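You operate a simulated robot arm through the tools that you are given. There is no shell and no other tool. Be economical: measure what you need, move in short steps, check, and stop when the job is done.

You run a simulated robot arm. Do the job below in one go: nothing can be reset, and whatever is moved stays where it is left.

Task
Switch the bobbin latch lever on. Put the red oil can on the bench top. Take the silver cap and leave it on top of the grey tape roll. Put one of the wide caps from the bench top on top of the cream tape roll. Put the short green handle on top of the yellow wooden bar. Open the lower left bench drawer, fetch the yellow cap and set it inside and shut the drawer again. Take the narrow cap on the bench top and put it away on the cap board on the front shelf. Open the tool drawer of the near winder. The order is free. Set down upright: red oil can.

Only the result counts: the job must be done as asked and must still hold three seconds after the hand-in. Knocking over, shifting, dropping, spilling or breaking anything else fails it. Lids that push on must go on centred and level and be pressed home; caps that screw on are set level and turned clockwise until they are tight.

Robot
A 7-joint arm with a fingered hand on a trunk, on a base that drives. Base frame: it is fixed to the floor where the robot stands at the start and does not move with it; the origin is under the middle of the robot, x ahead of it, y to its left, z up; the surface under the hand at the start is at about z = 800. Units: mm, rad, N and s.
With the tool pointing down near the work surface it reaches from about 300 to 740 mm from the robot's upright axis, wherever it stands. Its first joint turns from -2.897 to 2.897 rad. Places, roughly: bench top [-900, 4600, 800]; bobbin latch lever [500, -200, 900]; cap board on the front shelf (40x15 cm) [-7400, -2280, 820]; cream tape roll (8x8x5 cm) [-800, 4900, 800]; drawer [-1100, 5300, 400]; grey tape roll (8x8x5 cm) [-1100, 4200, 800]; lower left bench drawer [-1100, 5300, 500]; narrow cap (5x5x4 cm) [-900, 5000, 800]; red oil can (17x7x28 cm) [900, 3200, 900]; short green handle (4x4x11 cm) [-700, 4400, 900]; silver cap (5x5x3 cm) [-700, 4200, 800]; tool drawer of the near winder [-6900, 2100, 500]; wide cap (6x6x4 cm) [-700, 4100, 800]; yellow cap (5x5x3 cm) [-1200, 4400, 800]; yellow wooden bar [-750, 3750, 750]. Payload 4 kg.
The tool frame sits at the grasp point between the pads (the TCP): z along the fingers, y along the line on which they close. The tips reach 26 mm beyond it. The gripper opens to 132 mm. The gripper's body begins 73 mm behind the TCP. The gripper is a hand of 4 fingers: y runs from the thumb to the fingers, the wrist lies at [0, 0, -239] in the tool frame, and closing takes about 1.5 s.
Orientation is that of the tool frame in the base frame, as a unit quaternion [x, y, z, w]. With the fingers straight down and closing along the base's y, the tool's x points along the base's -x, its y along +y and its z along -z.

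Tools
- The arm moves only by the tool arm_command. Its argument "rows" is a list of rows, each a list of 7 numbers: the shift along the tool's x, y, z in mm, then the turn, a rotation vector about the tool's x, y, z in rad, then the gripper command, from -1 (fully open) to 1 (shut), values between in proportion. In form: [[x, y, z, rx, ry, rz, fingers], ...]. A call has 1 to 10 rows; each row is the pose to reach, as a shift and turn from the pose commanded when the call began, along the tool's axes at that moment. A row lasts 0.2 s, in which the tool goes at most 50 mm and 0.15 rad; a call with a longer step from one row to the next is refused whole, and so is a gripper value outside its range. Where a pose cannot be reached the arm comes as near as it can. A force on the tool above 40 N (or 10 N above the force at the start of the call, whichever is more), or a blocked arm, ends the call early, and 0.2 s more pass. Each finger travels about 72 mm/s and halts on what it meets, pressing with about 30 N; the grip force reading is that of the motor and also rises with nothing between the fingers. The clock runs only during rows and for 0.2 s after the last one: add rows that repeat a pose to give the fingers time. It gives the time, the measured TCP pose, the force on the tool (base axes), the opening and the grip force at its end, in the units of the frame above (readings bear some noise), with the torque about the TCP (base axes, N m) and any sound that the robot's microphone picked up.
- Cameras (640 x 400 px; columns grow to the right, rows downward): "scene" is now at [16.2, 109.8, 1442.3]; the picture's right is [-0.51, -0.86, 0.00], its down [-0.50, 0.30, -0.81] and it looks along [0.70, -0.42, -0.58] (base axes); focal length 260 px, centre (320, 200). "wrist" rides on the gripper at [68, 2, -97] in the tool frame; the picture's right is [-0.03, 1.00, 0.00], its down [-0.82, -0.02, -0.58] and it looks along [-0.58, -0.01, 0.82] (tool axes); focal length 270 px, centre (320, 200). There is no depth. A picture from a camera that has moved, and an enlarged one, comes with that camera's place and axes in the base frame and with its lens.
- grab_frame(camera): a new picture of that camera. No time passes.
- move_column(by): slides the trunk up (or, below 0, down) by that many mm; the arm and the scene camera ride with it, the base frame stays. It gives what a move gives, with no picture.
- base_move(legs): drives the robot by 1 to 6 legs, each [ahead, turn to the left] in mm and rad, along the robot's own axes; the way and the turn of a leg run together, so that a leg with both is an arc; at most 1500 mm and 3.142 rad a leg. The arm and the cameras ride along, it lands a little off, and it stops where it bumps. It gives what a move gives.
- grasp_type(shape): the hand has 4 fingers and takes this shape, open, in about a second: jaw (thumb against the fingers, like two jaws); tri (thumb and two fingers); tip (a fingertip pinch); poke (one finger out to press); point (the index stretched); flat (the hand flat); cup (the hand cupped); fist (a fist). The gripper value then closes the fingers along that shape, each until it touches; the sizes above hold for jaw. It gives what a move gives, with no picture.
- pan_tilt(pan, tilt): turns the head with the scene camera to pan (to the left, within 2.705 rad either way) and tilt (down, from -0.506 to 1.204), counted from straight ahead of the robot. It gives what a move gives.
- inspect(camera, box): a new picture of the part [left, top, right, bottom] of that camera's present view, enlarged. No time passes.
- job_done(): hands the job in; it is judged then, once.

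Work in short steps. Places have to be worked out from the pictures, the camera data and where the tool is seen: move nearer, look again, correct. Check each grasp and each placing, and mend what went wrong. You have 483 turns and 228 pictures in all, those below and enlarged ones among them. Open the gripper and draw the arm clear of the work before you hand the job in, unless the task says otherwise.

The tools are called after "Call:" as a command line: name --pt "numbers of a row" for each row, then --argument value for the rest, lists and objects as JSON in quotes. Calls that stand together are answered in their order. arm_command: Moves the arm, as the interface text tells. Its arguments: {"type":"object","properties":{"rows":{"type":"array","items":{"type":"array","items":{"type":"number"}}}},"required":["rows"]} The other tools are called the same way: move_column (by) slides the trunk up or down; grasp_type (shape) gives the hand a shape; base_move (legs) drives the base; pan_tilt (pan, tilt) turns the head that bears the scene camera; grab_frame (camera) takes a picture; inspect (camera, box) takes an enlarged picture of a part of a camera's view; job_done () hands the job in.

At the start:

```text
time_s: 0.0
position: [478.9, -94.8, 1017.9]
tcp_rot: [0.0, 1.0, 0.0, 0.0]
force: [-0.9, 0.3, 0.1]
ft_torque: [0.01, -0.01, -0.02]
grip_width: 131.9
gripper_force: 0.1
shape: jaw
trunk travel left (down, up): [-400.0, 190.0]
robot x, y, heading: [2.0, -0.6, -0.001]
head pan, tilt: [-0.536, 0.618]
```

scene: 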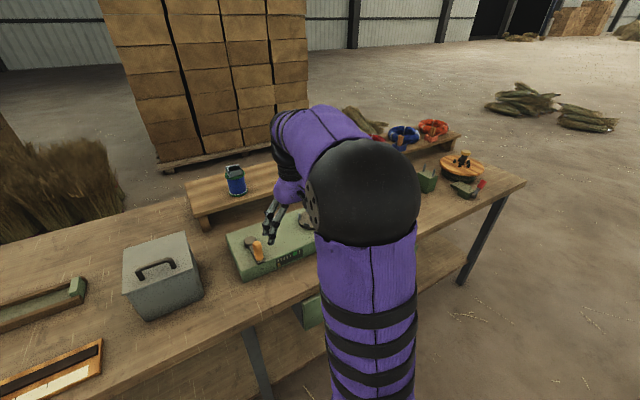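
wrist: 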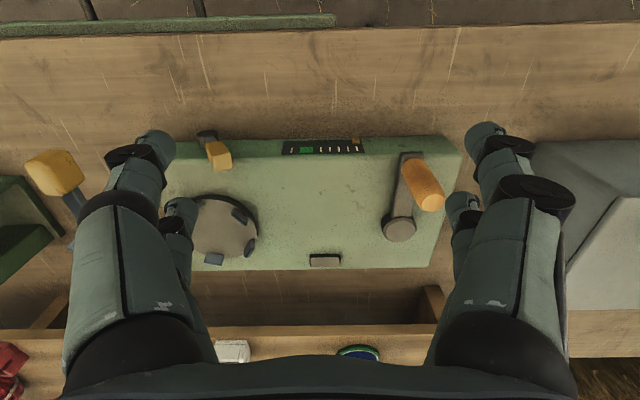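

I'll look closely at the lever and its surroundings first.

Call:
inspect --camera "wrist" --box '[150, 110, 390, 260]'

Call:
inspect --camera "scene" --box '[210, 180, 370, 300]'

```text
2.67 times, centred on (270, 185) of wrist
camera zoom: at [410.9, -92.7, 1114.1], right [0.03, 1.0, 0.0], down [0.82, -0.02, 0.58], along [0.58, -0.01, -0.82], focal length 721 px, centre (453, 240)
```

zoom: 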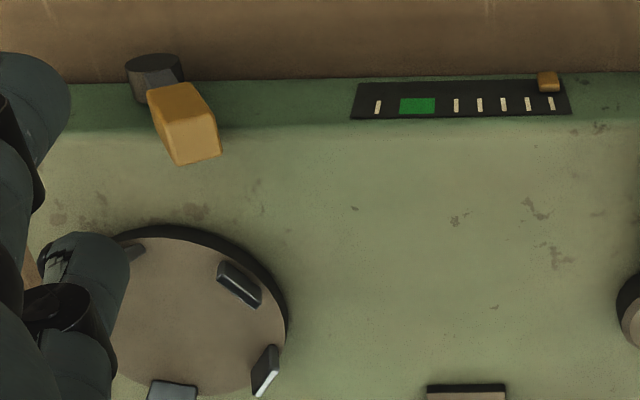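

```text
3.33 times, centred on (290, 240) of scene
camera zoom: at [16.2, 109.8, 1442.3], right [-0.51, -0.86, 0.0], down [-0.5, 0.3, -0.81], along [0.7, -0.42, -0.58], focal length 865 px, centre (420, 67)
```

zoom: 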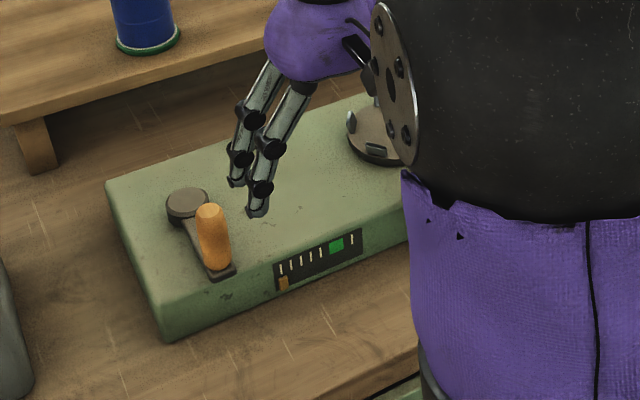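

The lever sits on the front right end of the green machine. I'll move the arm left so the scene camera can see it.

Call:
arm_command --pt "0 50 -30 0 0 0 -1" --pt "0 100 -60 0 0 0 -1" --pt "0 150 -90 0 0 0 -1" --pt "0 200 -120 0 0 0 -1" --pt "0 250 -120 0 0 0 -1" --pt "0 300 -120 0 0 0 -1" --pt "0 350 -120 0 0 0 -1" --pt "0 400 -120 0 0 0 -1"

Call:
grab_frame --camera "scene"

```text
refused: row 1 steps farther than a row can; nothing moved
```

```text
223 pictures are left
camera scene: at [16.2, 109.8, 1442.3], right [-0.51, -0.86, 0.0], down [-0.5, 0.3, -0.81], along [0.7, -0.42, -0.58], focal length 260 px, centre (320, 200)
```

scene: 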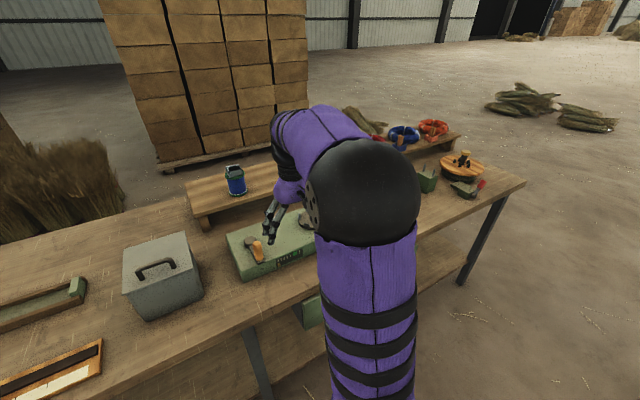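

Steps must be under 50 mm in norm; retry with smaller ones.

Call:
arm_command --pt "0 40 -25 0 0 0 -1" --pt "0 80 -50 0 0 0 -1" --pt "0 120 -75 0 0 0 -1" --pt "0 160 -100 0 0 0 -1" --pt "0 205 -100 0 0 0 -1" --pt "0 250 -100 0 0 0 -1" --pt "0 295 -100 0 0 0 -1" --pt "0 340 -100 0 0 0 -1" --pt "0 385 -100 0 0 0 -1" --pt "0 430 -100 0 0 0 -1"

Call:
inspect --camera "scene" --box '[240, 150, 560, 350]'

```text
time_s: 2.2
position: [479.6, 336.2, 1121.5]
tcp_rot: [0.0, 1.0, -0.001, 0.0]
force: [0.4, 0.5, -0.1]
ft_torque: [-0.01, -0.02, 0.02]
grip_width: 131.9
gripper_force: 0.1
shape: jaw
trunk travel left (down, up): [-400.0, 190.0]
robot x, y, heading: [1.7, 0.4, 0.004]
head pan, tilt: [-0.536, 0.618]
```

```text
2.00 times, centred on (400, 250) of scene
camera zoom: at [16.2, 109.8, 1442.3], right [-0.51, -0.86, 0.0], down [-0.5, 0.3, -0.81], along [0.7, -0.42, -0.58], focal length 519 px, centre (160, 100)
```

zoom: 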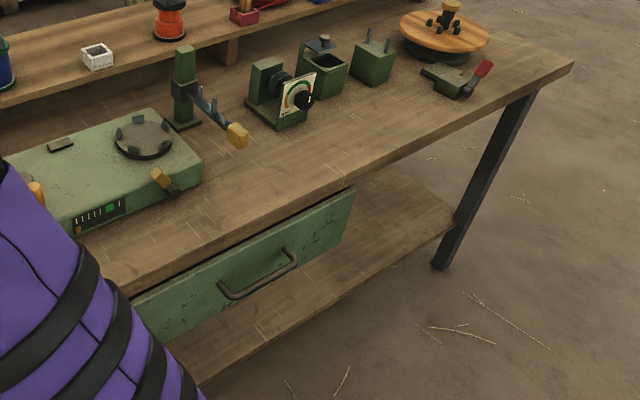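

Call:
inspect --camera "scene" --box '[260, 190, 360, 275]'

Call:
grab_frame --camera "scene"

```text
4.71 times, centred on (310, 232) of scene
camera zoom: at [16.2, 109.8, 1442.3], right [-0.51, -0.86, 0.0], down [-0.5, 0.3, -0.81], along [0.7, -0.42, -0.58], focal length 1222 px, centre (367, 47)
```

zoom: 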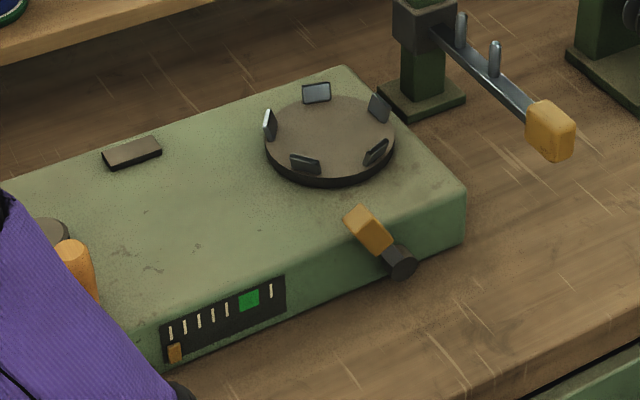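

```text
220 pictures are left
camera scene: at [16.2, 109.8, 1442.3], right [-0.51, -0.86, 0.0], down [-0.5, 0.3, -0.81], along [0.7, -0.42, -0.58], focal length 260 px, centre (320, 200)
```

scene: 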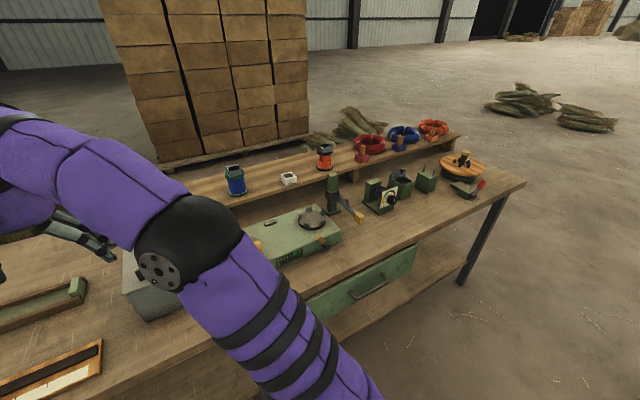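

The lever pivots on the machine's front face (pivot ≈ (518,-220,832), knob ≈ (512,-184,896)), leaning left. I'll close the fingers, rotate the hand 90° and push the knob to the right from the left side.

Call:
arm_command --pt "0 -45 0 0 0 0.14 1" --pt "0 -90 0 0 0 0.28 1" --pt "0 -135 0 0 0 0.42 1" --pt "0 -180 0 0 0 0.56 1" --pt "0 -225 0 0 0 0.7 1" --pt "0 -270 0 0 0 0.84 1" --pt "0 -315 0 0 0 0.98 1" --pt "0 -360 0 0 0 1.12 1" --pt "0 -405 0 0 0 1.26 1" --pt "-25 -446 0 0 0 1.4 1"

Call:
arm_command --pt "0 0 40 0 0 0.14 1" --pt "0 0 80 0 0 0.17 1" --pt "0 0 110 0 0 0.17 1" --pt "0 0 110 0 0 0.17 1"

Call:
grab_frame --camera "wrist"

```text
time_s: 4.4
position: [501.8, -112.2, 1117.0]
tcp_rot: [0.645, 0.764, 0.0, -0.001]
force: [-0.7, -0.2, -0.5]
ft_torque: [-0.01, -0.03, 0.0]
grip_width: 0.0
gripper_force: 30.1
shape: jaw
trunk travel left (down, up): [-400.0, 190.0]
robot x, y, heading: [1.8, 0.3, 0.001]
head pan, tilt: [-0.536, 0.618]
```

```text
time_s: 5.4
position: [503.5, -109.7, 1009.6]
tcp_rot: [0.707, 0.707, 0.0, 0.0]
force: [0.2, 0.9, 0.5]
ft_torque: [0.04, -0.01, -0.01]
grip_width: 0.0
gripper_force: 30.2
shape: jaw
trunk travel left (down, up): [-400.0, 190.0]
robot x, y, heading: [0.2, -0.6, 0.002]
head pan, tilt: [-0.536, 0.618]
```

```text
219 pictures are left
camera wrist: at [505.0, -40.5, 1106.2], right [1.0, -0.02, 0.0], down [-0.02, -0.82, 0.58], along [-0.01, -0.58, -0.82], focal length 270 px, centre (320, 200)
```

wrist: 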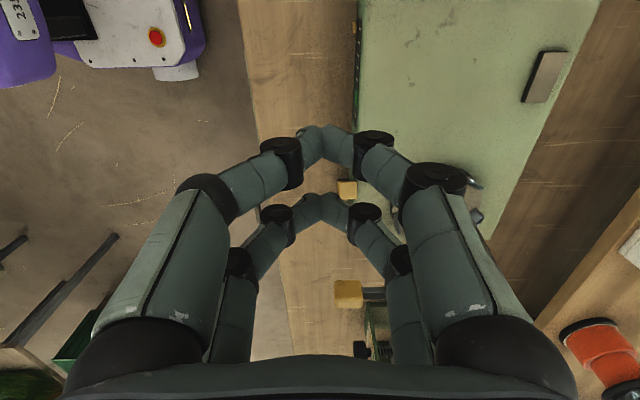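

Call:
inspect --camera "wrist" --box '[270, 110, 430, 240]'

```text
3.08 times, centred on (350, 175) of wrist
camera zoom: at [505.0, -40.5, 1106.2], right [1.0, -0.02, 0.0], down [-0.02, -0.82, 0.58], along [-0.01, -0.58, -0.82], focal length 832 px, centre (228, 277)
```

zoom: 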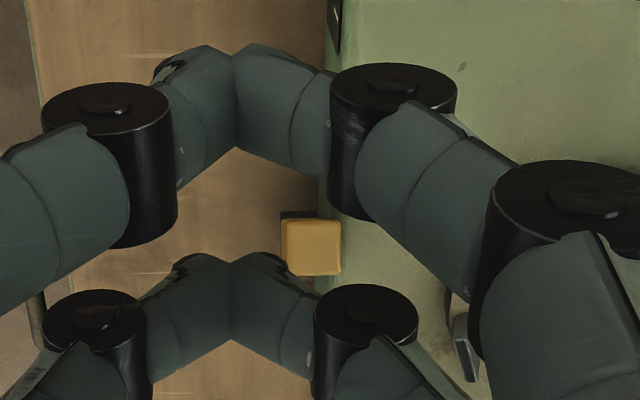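

Refined: knob ≈ (527,-192,878), machine top ≈ 857. I descend left of the knob, then push right step by step.

Call:
arm_command --pt "0 10 40 0 0 0 1" --pt "0 17 80 0 0 0 1" --pt "-10 17 105 0 0 0 1" --pt "-20 17 115 0 0 0 1"

Call:
inspect --camera "wrist" --box '[220, 100, 460, 250]'

```text
time_s: 6.4
position: [522.5, -130.8, 892.3]
tcp_rot: [0.707, 0.707, 0.0, 0.0]
force: [-0.1, -0.3, 0.0]
ft_torque: [0.02, -0.02, -0.01]
grip_width: 0.0
gripper_force: 30.4
shape: jaw
trunk travel left (down, up): [-400.0, 190.0]
robot x, y, heading: [1.1, 2.4, 0.001]
head pan, tilt: [-0.536, 0.618]
```

```text
2.67 times, centred on (340, 175) of wrist
camera zoom: at [523.9, -61.4, 988.0], right [1.0, -0.02, 0.0], down [-0.02, -0.82, 0.58], along [-0.01, -0.58, -0.82], focal length 721 px, centre (267, 267)
```

zoom: 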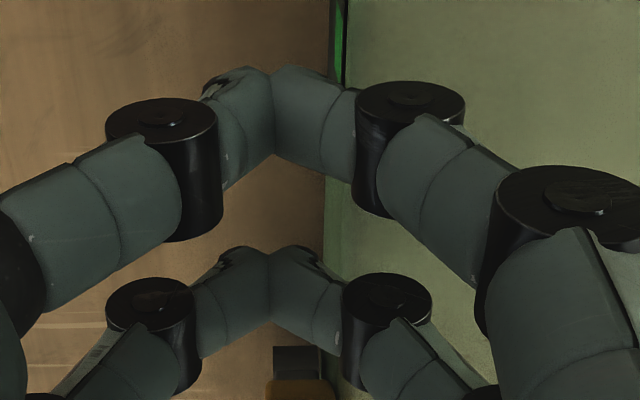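

Clear, and the knob is just beyond the fingers. Pushing right (-y).

Call:
arm_command --pt "-15 0 0 0 0 0 1" --pt "-30 0 0 0 0 0 1" --pt "-42 0 0 0 0 0 1" --pt "-52 0 0 0 0 0 1" --pt "-62 0 0 0 0 0 1" --pt "-72 0 0 0 0 0 1"

Call:
inspect --camera "wrist" --box '[220, 150, 460, 300]'

```text
time_s: 7.8
position: [520.2, -201.1, 892.8]
tcp_rot: [0.708, 0.706, 0.0, 0.0]
force: [0.3, -1.2, -0.2]
ft_torque: [-0.01, -0.02, 0.02]
grip_width: 0.3
gripper_force: 30.1
shape: jaw
trunk travel left (down, up): [-400.0, 190.0]
robot x, y, heading: [1.2, -1.1, -0.0]
head pan, tilt: [-0.536, 0.618]
```

```text
2.67 times, centred on (340, 225) of wrist
camera zoom: at [521.9, -133.7, 988.9], right [1.0, -0.02, 0.0], down [-0.02, -0.82, 0.58], along [-0.01, -0.58, -0.82], focal length 721 px, centre (267, 133)
```

zoom: 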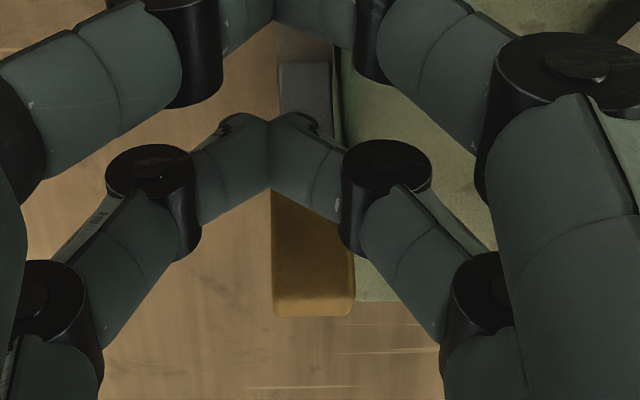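

The lever has swung over with little force. I push farther until it stops.

Call:
arm_command --pt "-8 0 0 0 0 0 1" --pt "-16 0 0 0 0 0 1" --pt "-24 0 0 0 0 0 1"

Call:
inspect --camera "wrist" --box '[220, 150, 460, 300]'

```text
time_s: 8.8
position: [523.1, -216.5, 893.6]
tcp_rot: [0.703, 0.711, 0.004, -0.003]
force: [-1.8, 11.0, 8.5]
ft_torque: [0.1, 0.08, -0.05]
grip_width: 0.2
gripper_force: 30.6
shape: jaw
trunk travel left (down, up): [-400.0, 190.0]
robot x, y, heading: [2.0, -2.2, -0.0]
head pan, tilt: [-0.536, 0.618]
stopped in row 3: the force on the tool passed its limit at 42 N (the readings are from after the stop); the commanded pose is now the measured one
```

```text
2.67 times, centred on (340, 225) of wrist
camera zoom: at [523.1, -149.1, 991.9], right [1.0, -0.01, 0.0], down [-0.01, -0.82, 0.57], along [-0.01, -0.57, -0.82], focal length 721 px, centre (267, 133)
```

zoom: 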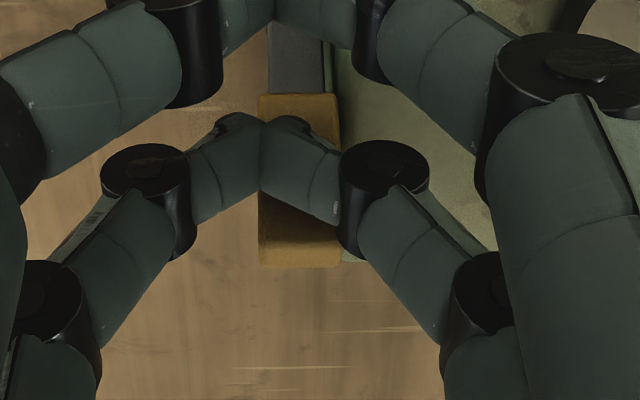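

It reached its stop at ~42 N. Raise straight up and view the lever.

Call:
arm_command --pt "4 0 -10 0 0 0 1" --pt "4 0 -40 0 0 0 1" --pt "4 0 -80 0 0 0 1" --pt "4 0 -120 0 0 0 1" --pt "30 0 -160 0 0 0 1" --pt "70 0 -180 0 0 0 1"

Call:
grab_frame --camera "wrist"

Call:
inspect --camera "scene" --box '[210, 180, 370, 300]'

```text
time_s: 10.2
position: [520.1, -149.2, 1072.0]
tcp_rot: [0.704, 0.711, 0.005, -0.003]
force: [0.3, -0.5, -0.4]
ft_torque: [0.02, 0.01, 0.03]
grip_width: 0.0
gripper_force: 30.4
shape: jaw
trunk travel left (down, up): [-400.0, 190.0]
robot x, y, heading: [-1.3, -4.3, 0.005]
head pan, tilt: [-0.536, 0.618]
```

```text
214 pictures are left
camera wrist: at [521.0, -81.0, 1169.5], right [1.0, -0.02, 0.0], down [-0.01, -0.82, 0.57], along [-0.01, -0.57, -0.82], focal length 270 px, centre (320, 200)
```

wrist: 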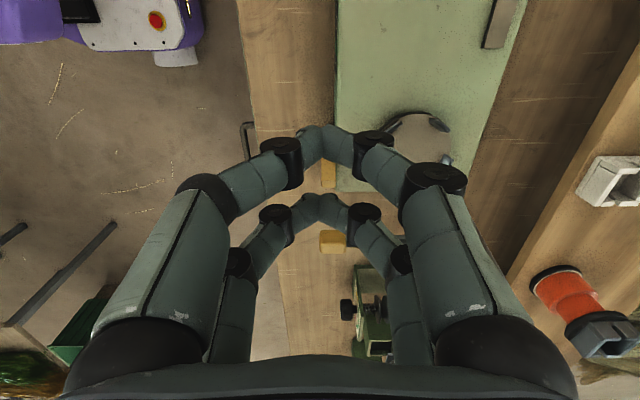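

```text
3.33 times, centred on (290, 240) of scene
camera zoom: at [15.8, 109.6, 1442.3], right [-0.51, -0.86, 0.0], down [-0.5, 0.29, -0.81], along [0.7, -0.41, -0.58], focal length 865 px, centre (420, 67)
```

zoom: 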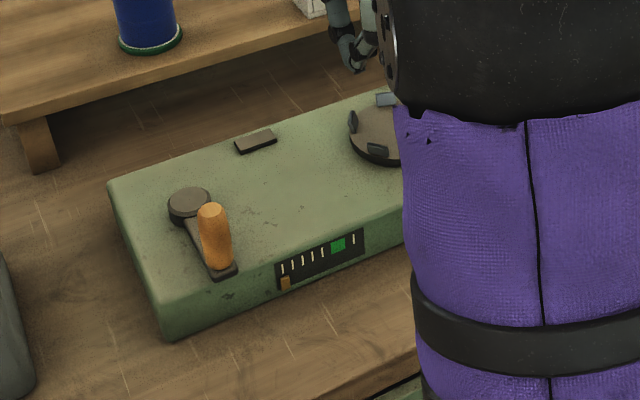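

The knob now leans right (≈ y -246), mirrored from before. Now I pull the arm in and look around to plan driving.

Call:
arm_command --pt "40 -20 -20 0 0 -0.14 -1" --pt "80 -40 -40 0 0 -0.28 -1" --pt "120 -60 -60 0 0 -0.42 -1" --pt "150 -85 -80 0 0 -0.56 -1" --pt "150 -120 -80 0 0 -0.7 -1" --pt "150 -140 -80 0 0 -0.84 -1" --pt "150 -140 -80 0 0 -0.98 -1" --pt "150 -140 -80 0 0 -1.12 -1" --pt "150 -140 -80 0 0 -1.26 -1" --pt "150 -140 -80 0 0 -1.4 -1"

Call:
pan_tilt --pan 1.57 --tilt 0.3

Call:
grab_frame --camera "scene"

Call:
pan_tilt --pan 2.6 --tilt 0.3

Call:
grab_frame --camera "scene"

```text
time_s: 12.4
position: [381.0, -1.9, 1154.8]
tcp_rot: [0.079, 0.997, 0.006, 0.0]
force: [-0.1, -0.2, 0.0]
ft_torque: [0.0, -0.04, 0.01]
grip_width: 132.1
gripper_force: 0.1
shape: jaw
trunk travel left (down, up): [-400.0, 190.0]
robot x, y, heading: [0.6, -1.8, 0.005]
head pan, tilt: [-0.536, 0.618]
```

```text
time_s: 14.4
position: [380.8, -1.8, 1154.4]
tcp_rot: [0.081, 0.997, 0.006, 0.001]
force: [0.8, 0.2, -0.8]
ft_torque: [0.0, 0.0, -0.02]
grip_width: 131.8
gripper_force: 0.2
shape: jaw
trunk travel left (down, up): [-400.0, 190.0]
robot x, y, heading: [1.1, 0.8, 0.006]
head pan, tilt: [1.571, 0.3]
```

```text
212 pictures are left
camera scene: at [-60.2, 247.8, 1471.3], right [1.0, 0.0, 0.0], down [0.0, -0.3, -0.96], along [0.0, 0.96, -0.3], focal length 260 px, centre (320, 200)
```

scene: 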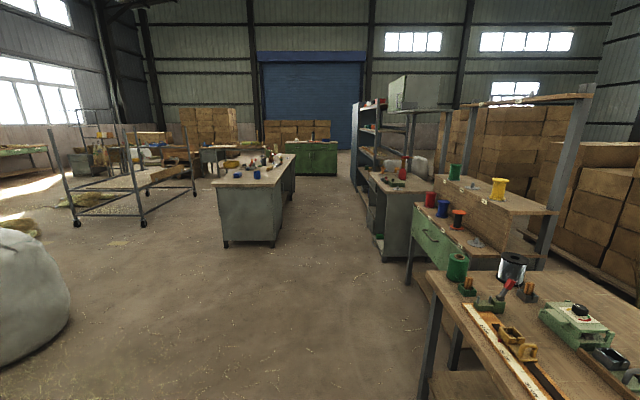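

```text
time_s: 15.7
position: [382.0, -2.0, 1154.0]
tcp_rot: [0.082, 0.997, 0.005, 0.001]
force: [0.4, 0.2, 0.0]
ft_torque: [-0.01, 0.02, -0.01]
grip_width: 131.9
gripper_force: 0.1
shape: jaw
trunk travel left (down, up): [-400.0, 190.0]
robot x, y, heading: [-2.0, -2.1, 0.002]
head pan, tilt: [2.601, 0.3]
```

```text
211 pictures are left
camera scene: at [-140.1, 202.3, 1471.3], right [0.51, 0.86, 0.0], down [0.25, -0.15, -0.96], along [-0.82, 0.49, -0.3], focal length 260 px, centre (320, 200)
```

scene: 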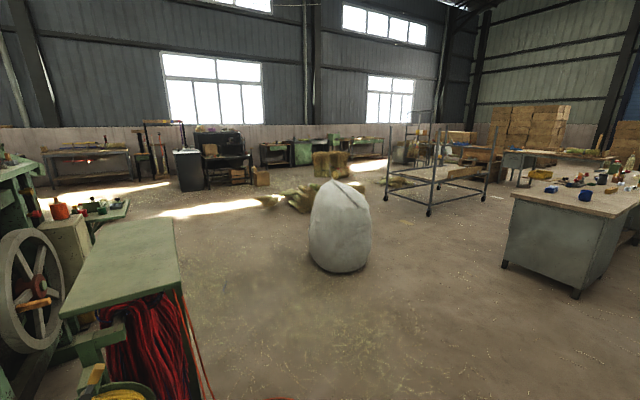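

The island bench lies around x -1250..-570, y 3130..5600; the grey cabinet with the oil can is right of the corridor. I back off, turn left and drive up the corridor.

Call:
base_move --legs '[[-150, 0], [0, 1.53], [1500, 0], [1100, 0]]'

Call:
pan_tilt --pan -0.8 --tilt 0.5

Call:
grab_frame --camera "scene"

Call:
pan_tilt --pan 0.5 --tilt 0.5

Call:
grab_frame --camera "scene"

```text
time_s: 33.5
position: [103.1, 2994.4, 1154.7]
tcp_rot: [-0.614, 0.79, 0.005, -0.004]
force: [-0.6, 0.0, 0.2]
ft_torque: [-0.01, 0.01, 0.01]
grip_width: 132.0
gripper_force: 0.1
shape: jaw
trunk travel left (down, up): [-400.0, 190.0]
robot x, y, heading: [64.9, 2615.3, 1.484]
head pan, tilt: [2.601, 0.3]
```

```text
time_s: 36.3
position: [102.3, 2995.0, 1155.0]
tcp_rot: [-0.614, 0.79, 0.004, -0.003]
force: [0.4, 1.1, 0.6]
ft_torque: [-0.01, -0.03, -0.06]
grip_width: 131.7
gripper_force: 0.0
shape: jaw
trunk travel left (down, up): [-400.0, 190.0]
robot x, y, heading: [71.1, 2612.5, 1.486]
head pan, tilt: [-0.799, 0.499]
```

```text
210 pictures are left
camera scene: at [-20.2, 2627.6, 1452.9], right [0.63, -0.77, 0.0], down [-0.37, -0.3, -0.88], along [0.68, 0.56, -0.48], focal length 260 px, centre (320, 200)
```

scene: 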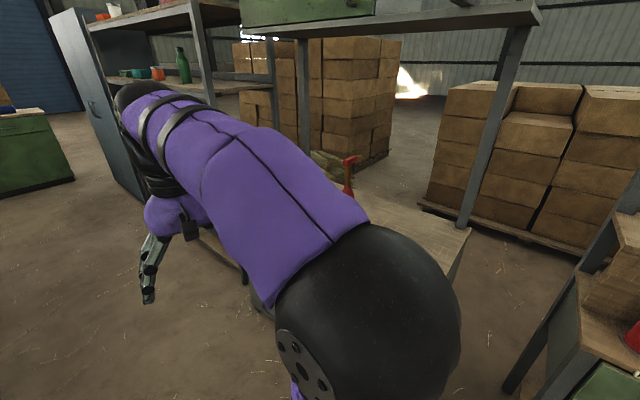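

```text
time_s: 37.8
position: [103.9, 2994.8, 1154.5]
tcp_rot: [-0.613, 0.79, 0.004, -0.003]
force: [0.7, 0.2, 0.5]
ft_torque: [-0.01, -0.02, 0.0]
grip_width: 131.8
gripper_force: 0.1
shape: jaw
trunk travel left (down, up): [-400.0, 190.0]
robot x, y, heading: [67.3, 2613.8, 1.485]
head pan, tilt: [0.499, 0.499]
```

```text
209 pictures are left
camera scene: at [-127.1, 2653.3, 1452.9], right [0.92, 0.4, 0.0], down [0.19, -0.44, -0.88], along [-0.35, 0.8, -0.48], focal length 260 px, centre (320, 200)
```

scene: 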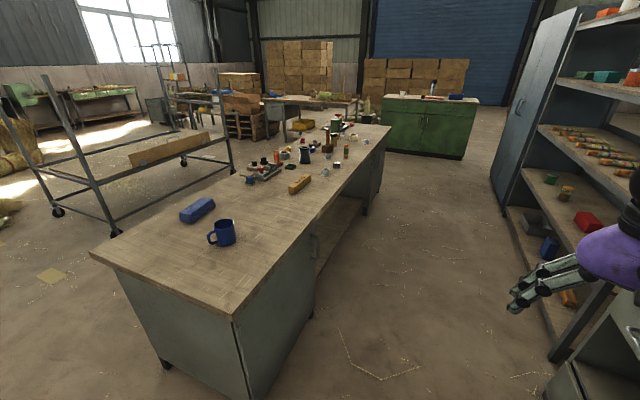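

The island top spans x -1250..-553, y 3010 upward. I drive to y≈3200 and turn to face the cabinet.

Call:
base_move --legs '[[560, 0], [0, -1.485]]'

Call:
pan_tilt --pan -0.35 --tilt 0.45

Call:
grab_frame --camera "scene"

Call:
grab_frame --camera "wrist"

```text
time_s: 44.9
position: [494.1, 3171.2, 1155.6]
tcp_rot: [0.063, 0.998, 0.005, 0.0]
force: [0.0, 0.4, 0.1]
ft_torque: [0.01, 0.01, 0.04]
grip_width: 131.7
gripper_force: 0.1
shape: jaw
trunk travel left (down, up): [-400.0, 190.0]
robot x, y, heading: [112.3, 3159.9, 0.039]
head pan, tilt: [0.499, 0.499]
```

```text
time_s: 46.1
position: [494.8, 3169.7, 1155.4]
tcp_rot: [0.064, 0.998, 0.005, 0.001]
force: [0.4, 0.1, 0.4]
ft_torque: [-0.04, 0.01, 0.03]
grip_width: 131.9
gripper_force: 0.2
shape: jaw
trunk travel left (down, up): [-400.0, 190.0]
robot x, y, heading: [113.3, 3163.3, 0.038]
head pan, tilt: [-0.351, 0.45]
```

```text
208 pictures are left
camera scene: at [135.3, 3283.8, 1457.4], right [-0.31, -0.95, 0.0], down [-0.41, 0.13, -0.9], along [0.86, -0.28, -0.44], focal length 260 px, centre (320, 200)
```

scene: 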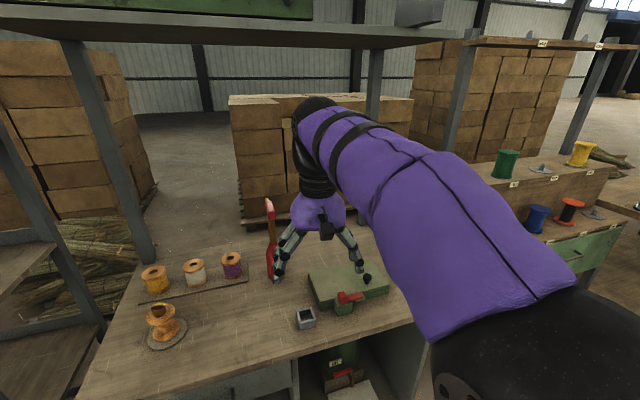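

```text
207 pictures are left
camera wrist: at [426.3, 3179.7, 1251.8], right [0.15, 0.99, 0.01], down [0.81, -0.13, 0.58], along [0.57, -0.08, -0.82], focal length 270 px, centre (320, 200)
```

wrist: 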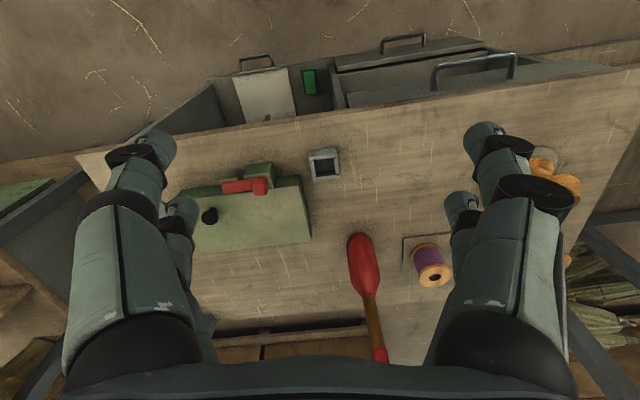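

Call:
inspect --camera "wrist" --box '[300, 210, 460, 370]'

Call:
inspect --camera "scene" --box '[220, 180, 380, 300]'

```text
2.50 times, centred on (380, 290) of wrist
camera zoom: at [426.3, 3179.7, 1251.8], right [0.15, 0.99, 0.01], down [0.81, -0.13, 0.58], along [0.57, -0.08, -0.82], focal length 676 px, centre (170, -25)
```

zoom: 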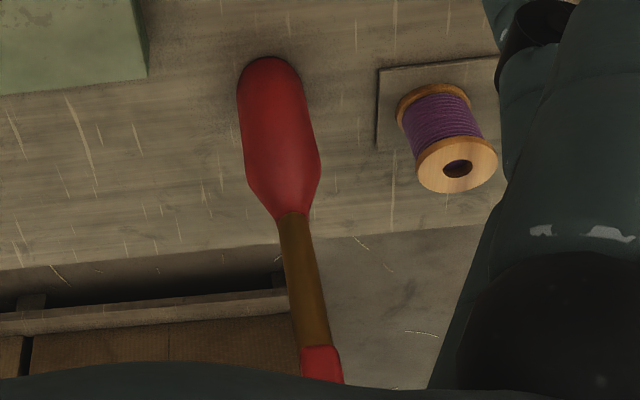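

```text
3.33 times, centred on (300, 240) of scene
camera zoom: at [135.3, 3283.8, 1457.4], right [-0.31, -0.95, 0.0], down [-0.41, 0.13, -0.9], along [0.86, -0.28, -0.44], focal length 865 px, centre (387, 67)
```

zoom: 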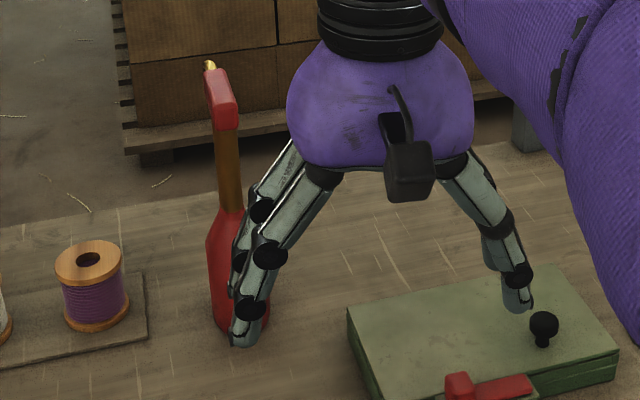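

The oil can stands at ≈ (888,3210), base z≈780, top ≈1060. I drive forward 100 mm to get it into reach.

Call:
base_move --legs '[[100, 0]]'

Call:
arm_command --pt "-40 -30 -10 0 0 0 -1" --pt "-80 -60 -20 0 0 0 -1" --pt "-110 -80 -30 0 0 0 -1"

Call:
grab_frame --camera "scene"

Call:
grab_frame --camera "wrist"

```text
time_s: 47.2
position: [594.6, 3173.5, 1154.6]
tcp_rot: [0.065, 0.998, 0.005, 0.001]
force: [0.4, 0.2, -0.3]
ft_torque: [-0.02, 0.03, -0.03]
grip_width: 132.0
gripper_force: 0.1
shape: jaw
trunk travel left (down, up): [-400.0, 190.0]
robot x, y, heading: [211.8, 3164.3, 0.033]
head pan, tilt: [-0.351, 0.45]
```

```text
refused: row 1 steps farther than a row can; nothing moved
```

```text
204 pictures are left
camera scene: at [235.3, 3287.2, 1457.4], right [-0.31, -0.95, 0.0], down [-0.41, 0.14, -0.9], along [0.86, -0.28, -0.44], focal length 260 px, centre (320, 200)
```

scene: 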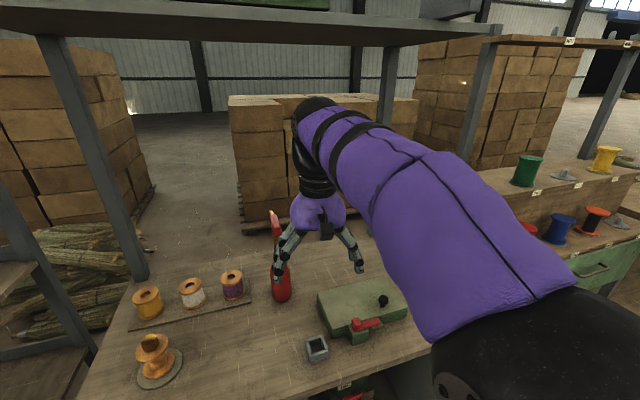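

```text
203 pictures are left
camera wrist: at [526.1, 3182.4, 1251.7], right [0.15, 0.99, 0.01], down [0.81, -0.13, 0.58], along [0.57, -0.08, -0.82], focal length 270 px, centre (320, 200)
```

wrist: 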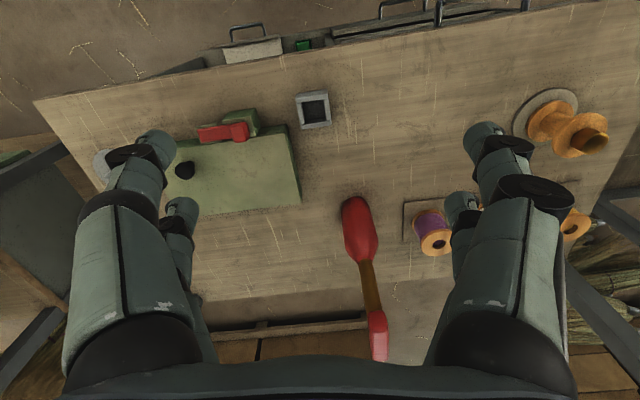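

Call:
inspect --camera "scene" --box '[230, 190, 330, 310]'

Call:
inspect --camera "wrist" --box '[320, 180, 440, 370]'

```text
3.33 times, centred on (280, 250) of scene
camera zoom: at [235.3, 3287.2, 1457.4], right [-0.31, -0.95, 0.0], down [-0.41, 0.14, -0.9], along [0.86, -0.28, -0.44], focal length 865 px, centre (453, 33)
```

zoom: 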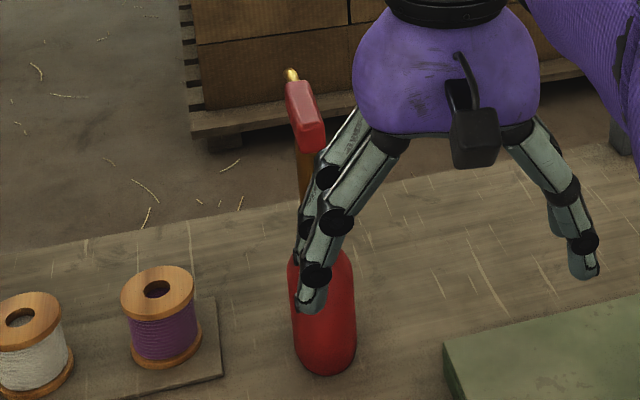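

```text
2.11 times, centred on (380, 275) of wrist
camera zoom: at [526.1, 3182.4, 1251.7], right [0.15, 0.99, 0.01], down [0.81, -0.13, 0.58], along [0.57, -0.08, -0.82], focal length 569 px, centre (194, 42)
```

zoom: 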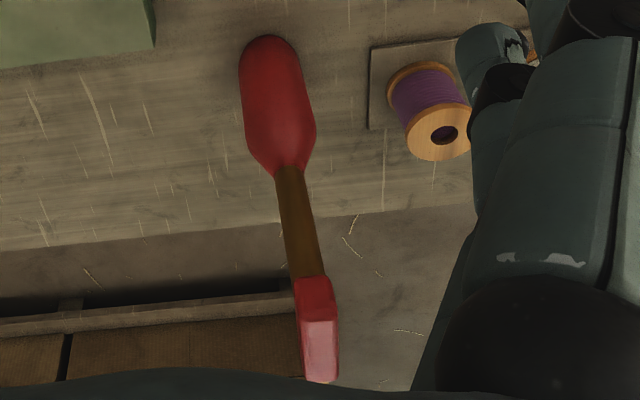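

Bottle axis ≈ (878,3208), head from z 1045–1075 pointing +x, ~30 wide. I move above it with the hand squared.

Call:
arm_command --pt "-40 10 -5 0 0 -0.02 -1" --pt "-80 20 -5 0 0 -0.04 -1" --pt "-120 31 -5 0 0 -0.06 -1" --pt "-160 41 -5 0 0 -0.08 -1" --pt "-200 51 -5 0 0 -0.1 -1" --pt "-240 62 -5 0 0 -0.13 -1" --pt "-278 71 -5 0 0 -0.13 -1"

Call:
grab_frame --camera "wrist"

Call:
grab_frame --camera "scene"

```text
time_s: 48.8
position: [813.7, 3183.0, 1141.5]
tcp_rot: [0.0, 1.0, 0.004, -0.001]
force: [0.1, 0.8, 0.3]
ft_torque: [-0.05, 0.03, -0.01]
grip_width: 132.1
gripper_force: 0.1
shape: jaw
out of reach, approached as far as the arm can: row 6, 7
trunk travel left (down, up): [-400.0, 190.0]
robot x, y, heading: [210.0, 3164.1, 0.031]
head pan, tilt: [-0.351, 0.45]
```

```text
200 pictures are left
camera wrist: at [744.6, 3183.5, 1238.1], right [0.02, 1.0, 0.01], down [0.82, -0.03, 0.58], along [0.58, -0.01, -0.82], focal length 270 px, centre (320, 200)
```

wrist: 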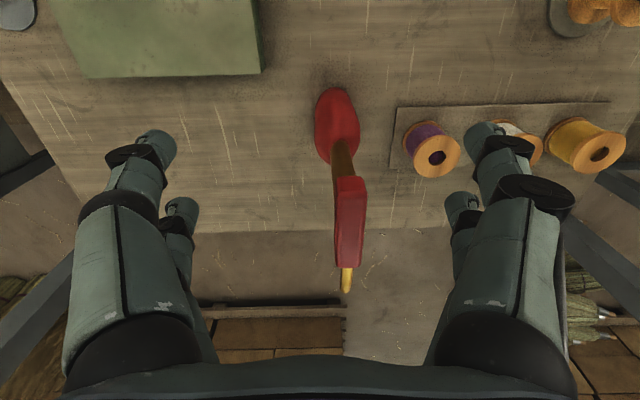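

```text
199 pictures are left
camera scene: at [235.2, 3288.2, 1457.3], right [-0.31, -0.95, 0.0], down [-0.41, 0.13, -0.9], along [0.86, -0.28, -0.44], focal length 260 px, centre (320, 200)
```

scene: 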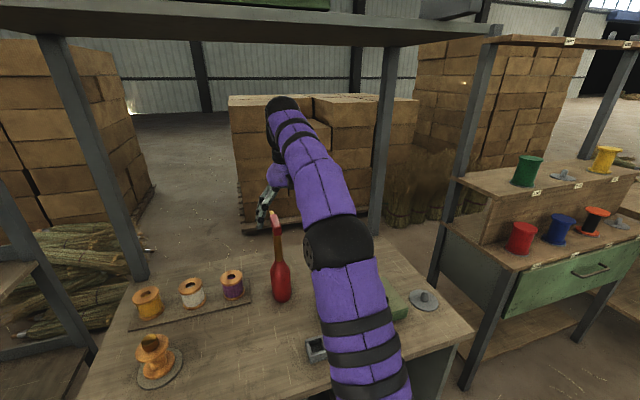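

The hand is 65 mm short. I check the base clearance at the cabinet before driving closer.

Call:
pan_tilt --pan 0.3 --tilt 1.2

Call:
grab_frame --camera "scene"

```text
time_s: 49.9
position: [813.7, 3181.1, 1142.8]
tcp_rot: [0.0, 1.0, 0.005, 0.0]
force: [-0.2, 1.0, -0.2]
ft_torque: [-0.01, 0.0, 0.01]
grip_width: 131.9
gripper_force: 0.1
shape: jaw
trunk travel left (down, up): [-400.0, 190.0]
robot x, y, heading: [209.1, 3162.0, 0.033]
head pan, tilt: [0.3, 1.201]
```

```text
198 pictures are left
camera scene: at [200.9, 3334.2, 1399.3], right [0.33, -0.94, 0.0], down [-0.88, -0.31, -0.36], along [0.34, 0.12, -0.93], focal length 260 px, centre (320, 200)
```

scene: 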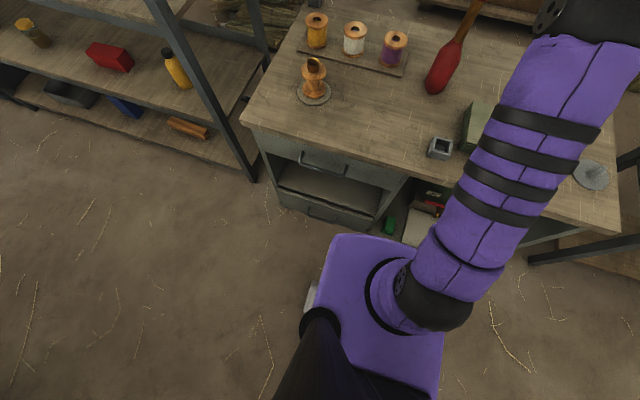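

The base front has a small gap left to the cabinet; driving 50 mm more.

Call:
base_move --legs '[[50, 0]]'

Call:
grab_frame --camera "scene"

```text
time_s: 50.8
position: [863.9, 3182.7, 1141.0]
tcp_rot: [0.001, 1.0, 0.006, 0.0]
force: [-0.3, 0.2, -0.3]
ft_torque: [-0.01, 0.01, 0.0]
grip_width: 132.0
gripper_force: 0.1
shape: jaw
trunk travel left (down, up): [-400.0, 190.0]
robot x, y, heading: [264.3, 3161.6, 0.035]
head pan, tilt: [0.3, 1.201]
```

```text
197 pictures are left
camera scene: at [250.9, 3335.9, 1399.2], right [0.33, -0.94, 0.0], down [-0.88, -0.3, -0.36], along [0.34, 0.12, -0.93], focal length 260 px, centre (320, 200)
```

scene: 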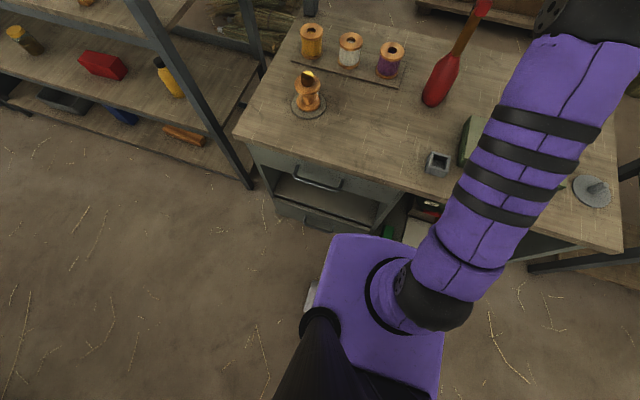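

Call:
arm_command --pt "0 22 0 0 0 0 -1" --pt "0 22 40 0 0 0 -1" --pt "-14 22 75 0 0 0 -1" --pt "-14 22 89 0 0 0 -1" --pt "-14 22 89 0 0 0 -1"

Call:
grab_frame --camera "wrist"

```text
time_s: 52.0
position: [877.9, 3204.3, 1053.7]
tcp_rot: [0.001, 1.0, 0.005, 0.0]
force: [-0.2, 0.7, -0.4]
ft_torque: [-0.02, 0.01, 0.0]
grip_width: 132.0
gripper_force: 0.1
shape: jaw
trunk travel left (down, up): [-400.0, 190.0]
robot x, y, heading: [265.1, 3165.0, 0.033]
head pan, tilt: [0.3, 1.201]
```

```text
196 pictures are left
camera wrist: at [808.6, 3205.7, 1148.9], right [0.03, 1.0, 0.01], down [0.82, -0.03, 0.58], along [0.58, -0.01, -0.82], focal length 270 px, centre (320, 200)
```

wrist: 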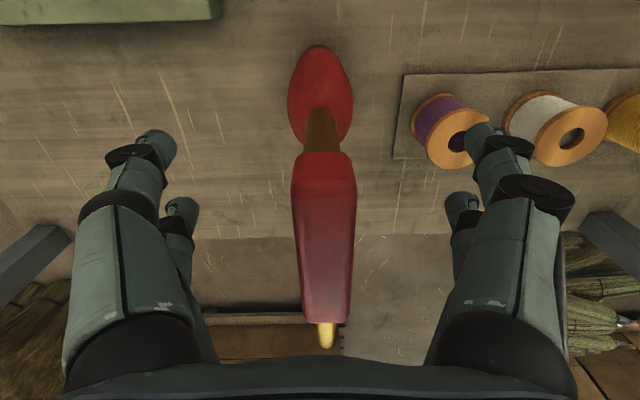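

Head is centred between the fingers. Closing.

Call:
arm_command --pt "0 0 0 0 0 0 0" --pt "0 0 0 0 0 0 0.5" --pt "0 0 0 0 0 0 1" --pt "0 0 0 0 0 0 1" --pt "0 0 0 0 0 0 1" --pt "0 0 0 0 0 0 1" --pt "0 0 0 0 0 0 1" --pt "0 0 0 0 0 0 1"

Call:
grab_frame --camera "wrist"

```text
time_s: 53.8
position: [877.2, 3204.8, 1051.4]
tcp_rot: [0.001, 1.0, 0.005, 0.0]
force: [1.0, 0.0, -4.2]
ft_torque: [0.04, -0.1, -0.04]
grip_width: 7.9
gripper_force: 30.4
shape: jaw
trunk travel left (down, up): [-400.0, 190.0]
robot x, y, heading: [259.4, 3164.4, 0.035]
head pan, tilt: [0.3, 1.201]
```

```text
195 pictures are left
camera wrist: at [809.0, 3205.7, 1148.7], right [0.03, 1.0, 0.01], down [0.82, -0.03, 0.58], along [0.58, -0.01, -0.82], focal length 270 px, centre (320, 200)
```

wrist: 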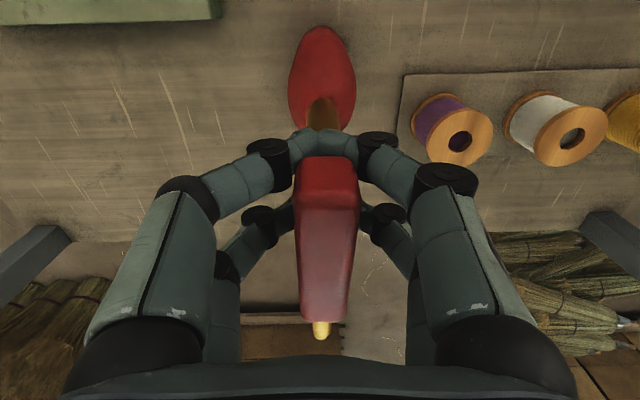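

The fingers hook under the head, caging the neck. Lift a little and check.

Call:
arm_command --pt "0 0 -10 0 0 0 1" --pt "0 0 -25 0 0 0 1" --pt "0 0 -40 0 0 0 1"

Call:
grab_frame --camera "wrist"

Call:
pan_tilt --pan 0.0 --tilt 0.6

Call:
grab_frame --camera "scene"

```text
time_s: 54.6
position: [876.6, 3205.3, 1092.9]
tcp_rot: [0.002, 1.0, 0.005, 0.0]
force: [0.1, 0.1, -5.0]
ft_torque: [-0.04, -0.05, -0.02]
grip_width: 7.1
gripper_force: 29.7
shape: jaw
trunk travel left (down, up): [-400.0, 190.0]
robot x, y, heading: [263.8, 3166.0, 0.033]
head pan, tilt: [0.3, 1.201]
```

```text
194 pictures are left
camera wrist: at [807.1, 3206.4, 1189.7], right [0.03, 1.0, 0.01], down [0.82, -0.03, 0.58], along [0.58, -0.01, -0.82], focal length 270 px, centre (320, 200)
```

wrist: 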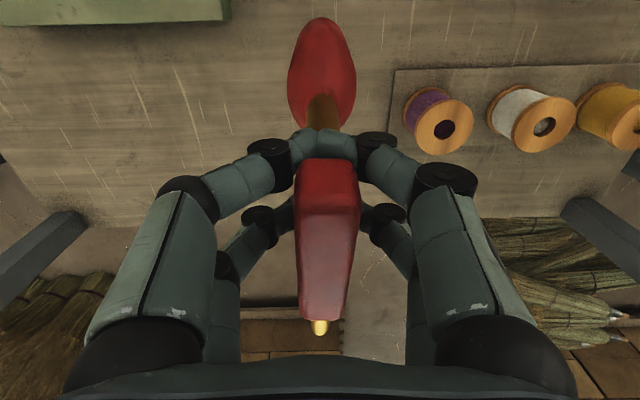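

```text
time_s: 55.6
position: [876.7, 3205.2, 1092.1]
tcp_rot: [0.001, 1.0, 0.005, 0.0]
force: [0.1, 0.5, -5.2]
ft_torque: [-0.01, -0.02, -0.01]
grip_width: 7.6
gripper_force: 29.5
shape: jaw
trunk travel left (down, up): [-400.0, 190.0]
robot x, y, heading: [263.2, 3164.7, 0.033]
head pan, tilt: [0.0, 0.6]
```

```text
193 pictures are left
camera scene: at [286.6, 3320.6, 1443.7], right [0.03, -1.0, 0.0], down [-0.57, -0.02, -0.82], along [0.82, 0.03, -0.57], focal length 260 px, centre (320, 200)
```

scene: 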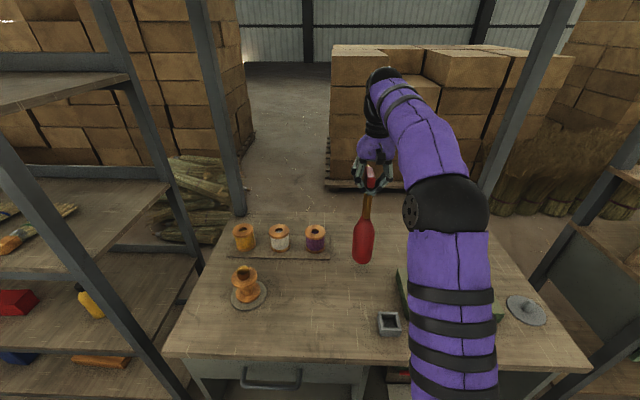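

Lifted cleanly (5 N). Raise the trunk, back out and pull the arm in, then turn around to face the island.

Call:
move_column --by 90

Call:
base_move --legs '[[-260, 0]]'

Call:
arm_command --pt "40 -5 0 0 0 0 1" --pt "80 -10 0 0 0 0 1" --pt "120 -15 0 0 0 0 1" --pt "160 -20 0 0 0 0 1" --pt "200 -25 0 0 0 0 1" --pt "220 -30 0 0 0 0 1" --pt "220 -30 0 0 0 0 1"

Call:
grab_frame --camera "wrist"

```text
time_s: 56.9
position: [876.3, 3205.2, 1181.8]
tcp_rot: [0.0, 1.0, 0.004, 0.0]
force: [0.6, -0.1, -4.3]
ft_torque: [0.0, -0.06, 0.01]
grip_width: 7.7
gripper_force: 30.2
shape: jaw
trunk travel left (down, up): [-490.0, 100.0]
robot x, y, heading: [258.5, 3166.3, 0.036]
head pan, tilt: [0.0, 0.6]
```

```text
time_s: 58.8
position: [615.4, 3196.6, 1183.4]
tcp_rot: [0.001, 1.0, 0.006, 0.0]
force: [-0.2, 0.2, -4.1]
ft_torque: [0.0, -0.03, -0.01]
grip_width: 7.2
gripper_force: 30.3
shape: jaw
trunk travel left (down, up): [-490.0, 100.0]
robot x, y, heading: [1.7, 3153.5, 0.033]
head pan, tilt: [0.0, 0.6]
```

```text
time_s: 60.4
position: [393.5, 3166.2, 1181.7]
tcp_rot: [0.001, 1.0, 0.005, 0.0]
force: [0.4, 0.4, -5.1]
ft_torque: [-0.02, 0.0, -0.05]
grip_width: 7.1
gripper_force: 29.8
shape: jaw
trunk travel left (down, up): [-490.0, 100.0]
robot x, y, heading: [0.3, 3157.1, 0.032]
head pan, tilt: [0.0, 0.6]
```

```text
192 pictures are left
camera wrist: at [325.4, 3166.7, 1279.2], right [0.03, 1.0, 0.01], down [0.82, -0.03, 0.58], along [0.58, -0.01, -0.82], focal length 270 px, centre (320, 200)
```

wrist: 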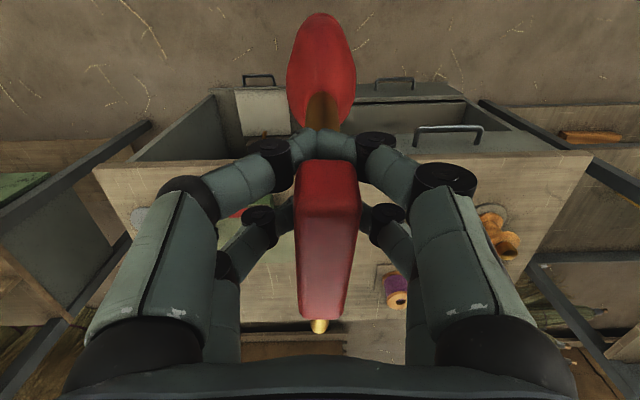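

Call:
base_move --legs '[[0, 1.54], [330, 0], [0, 1.571]]'

Call:
pan_tilt --pan 0.3 --tilt 0.7

Call:
grab_frame --camera "scene"

Call:
pan_tilt --pan -0.7 --tilt 0.6

Call:
grab_frame --camera "scene"

```text
time_s: 70.6
position: [-379.3, 3523.0, 1181.9]
tcp_rot: [0.998, -0.069, 0.0, 0.005]
force: [0.3, -0.8, -3.2]
ft_torque: [0.02, 0.06, 0.02]
grip_width: 7.0
gripper_force: 29.6
shape: jaw
trunk travel left (down, up): [-490.0, 100.0]
robot x, y, heading: [10.3, 3479.4, 3.039]
head pan, tilt: [0.0, 0.6]
```

```text
time_s: 71.4
position: [-380.6, 3523.9, 1183.1]
tcp_rot: [0.998, -0.07, 0.0, 0.005]
force: [0.2, -0.2, -5.0]
ft_torque: [0.03, 0.02, 0.03]
grip_width: 7.2
gripper_force: 29.9
shape: jaw
trunk travel left (down, up): [-490.0, 100.0]
robot x, y, heading: [11.2, 3482.9, 3.042]
head pan, tilt: [0.3, 0.7]
```

```text
191 pictures are left
camera scene: at [-28.8, 3306.3, 1525.2], right [-0.19, 0.98, 0.0], down [0.63, 0.13, -0.76], along [-0.75, -0.15, -0.64], focal length 260 px, centre (320, 200)
```

scene: 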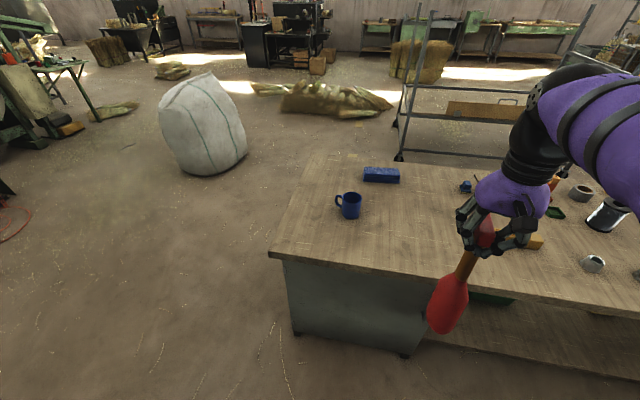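

```text
time_s: 72.7
position: [-380.5, 3524.1, 1182.7]
tcp_rot: [0.998, -0.069, 0.0, 0.005]
force: [0.4, -0.6, -5.7]
ft_torque: [0.02, 0.04, -0.03]
grip_width: 6.9
gripper_force: 29.9
shape: jaw
trunk travel left (down, up): [-490.0, 100.0]
robot x, y, heading: [10.7, 3478.9, 3.034]
head pan, tilt: [-0.7, 0.6]
```

```text
190 pictures are left
camera scene: at [-6.9, 3386.4, 1533.8], right [0.72, 0.69, 0.0], down [0.39, -0.41, -0.82], along [-0.57, 0.59, -0.57], focal length 260 px, centre (320, 200)
```

scene: 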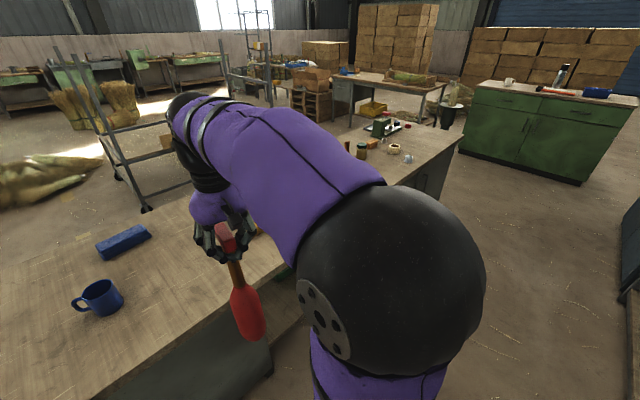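

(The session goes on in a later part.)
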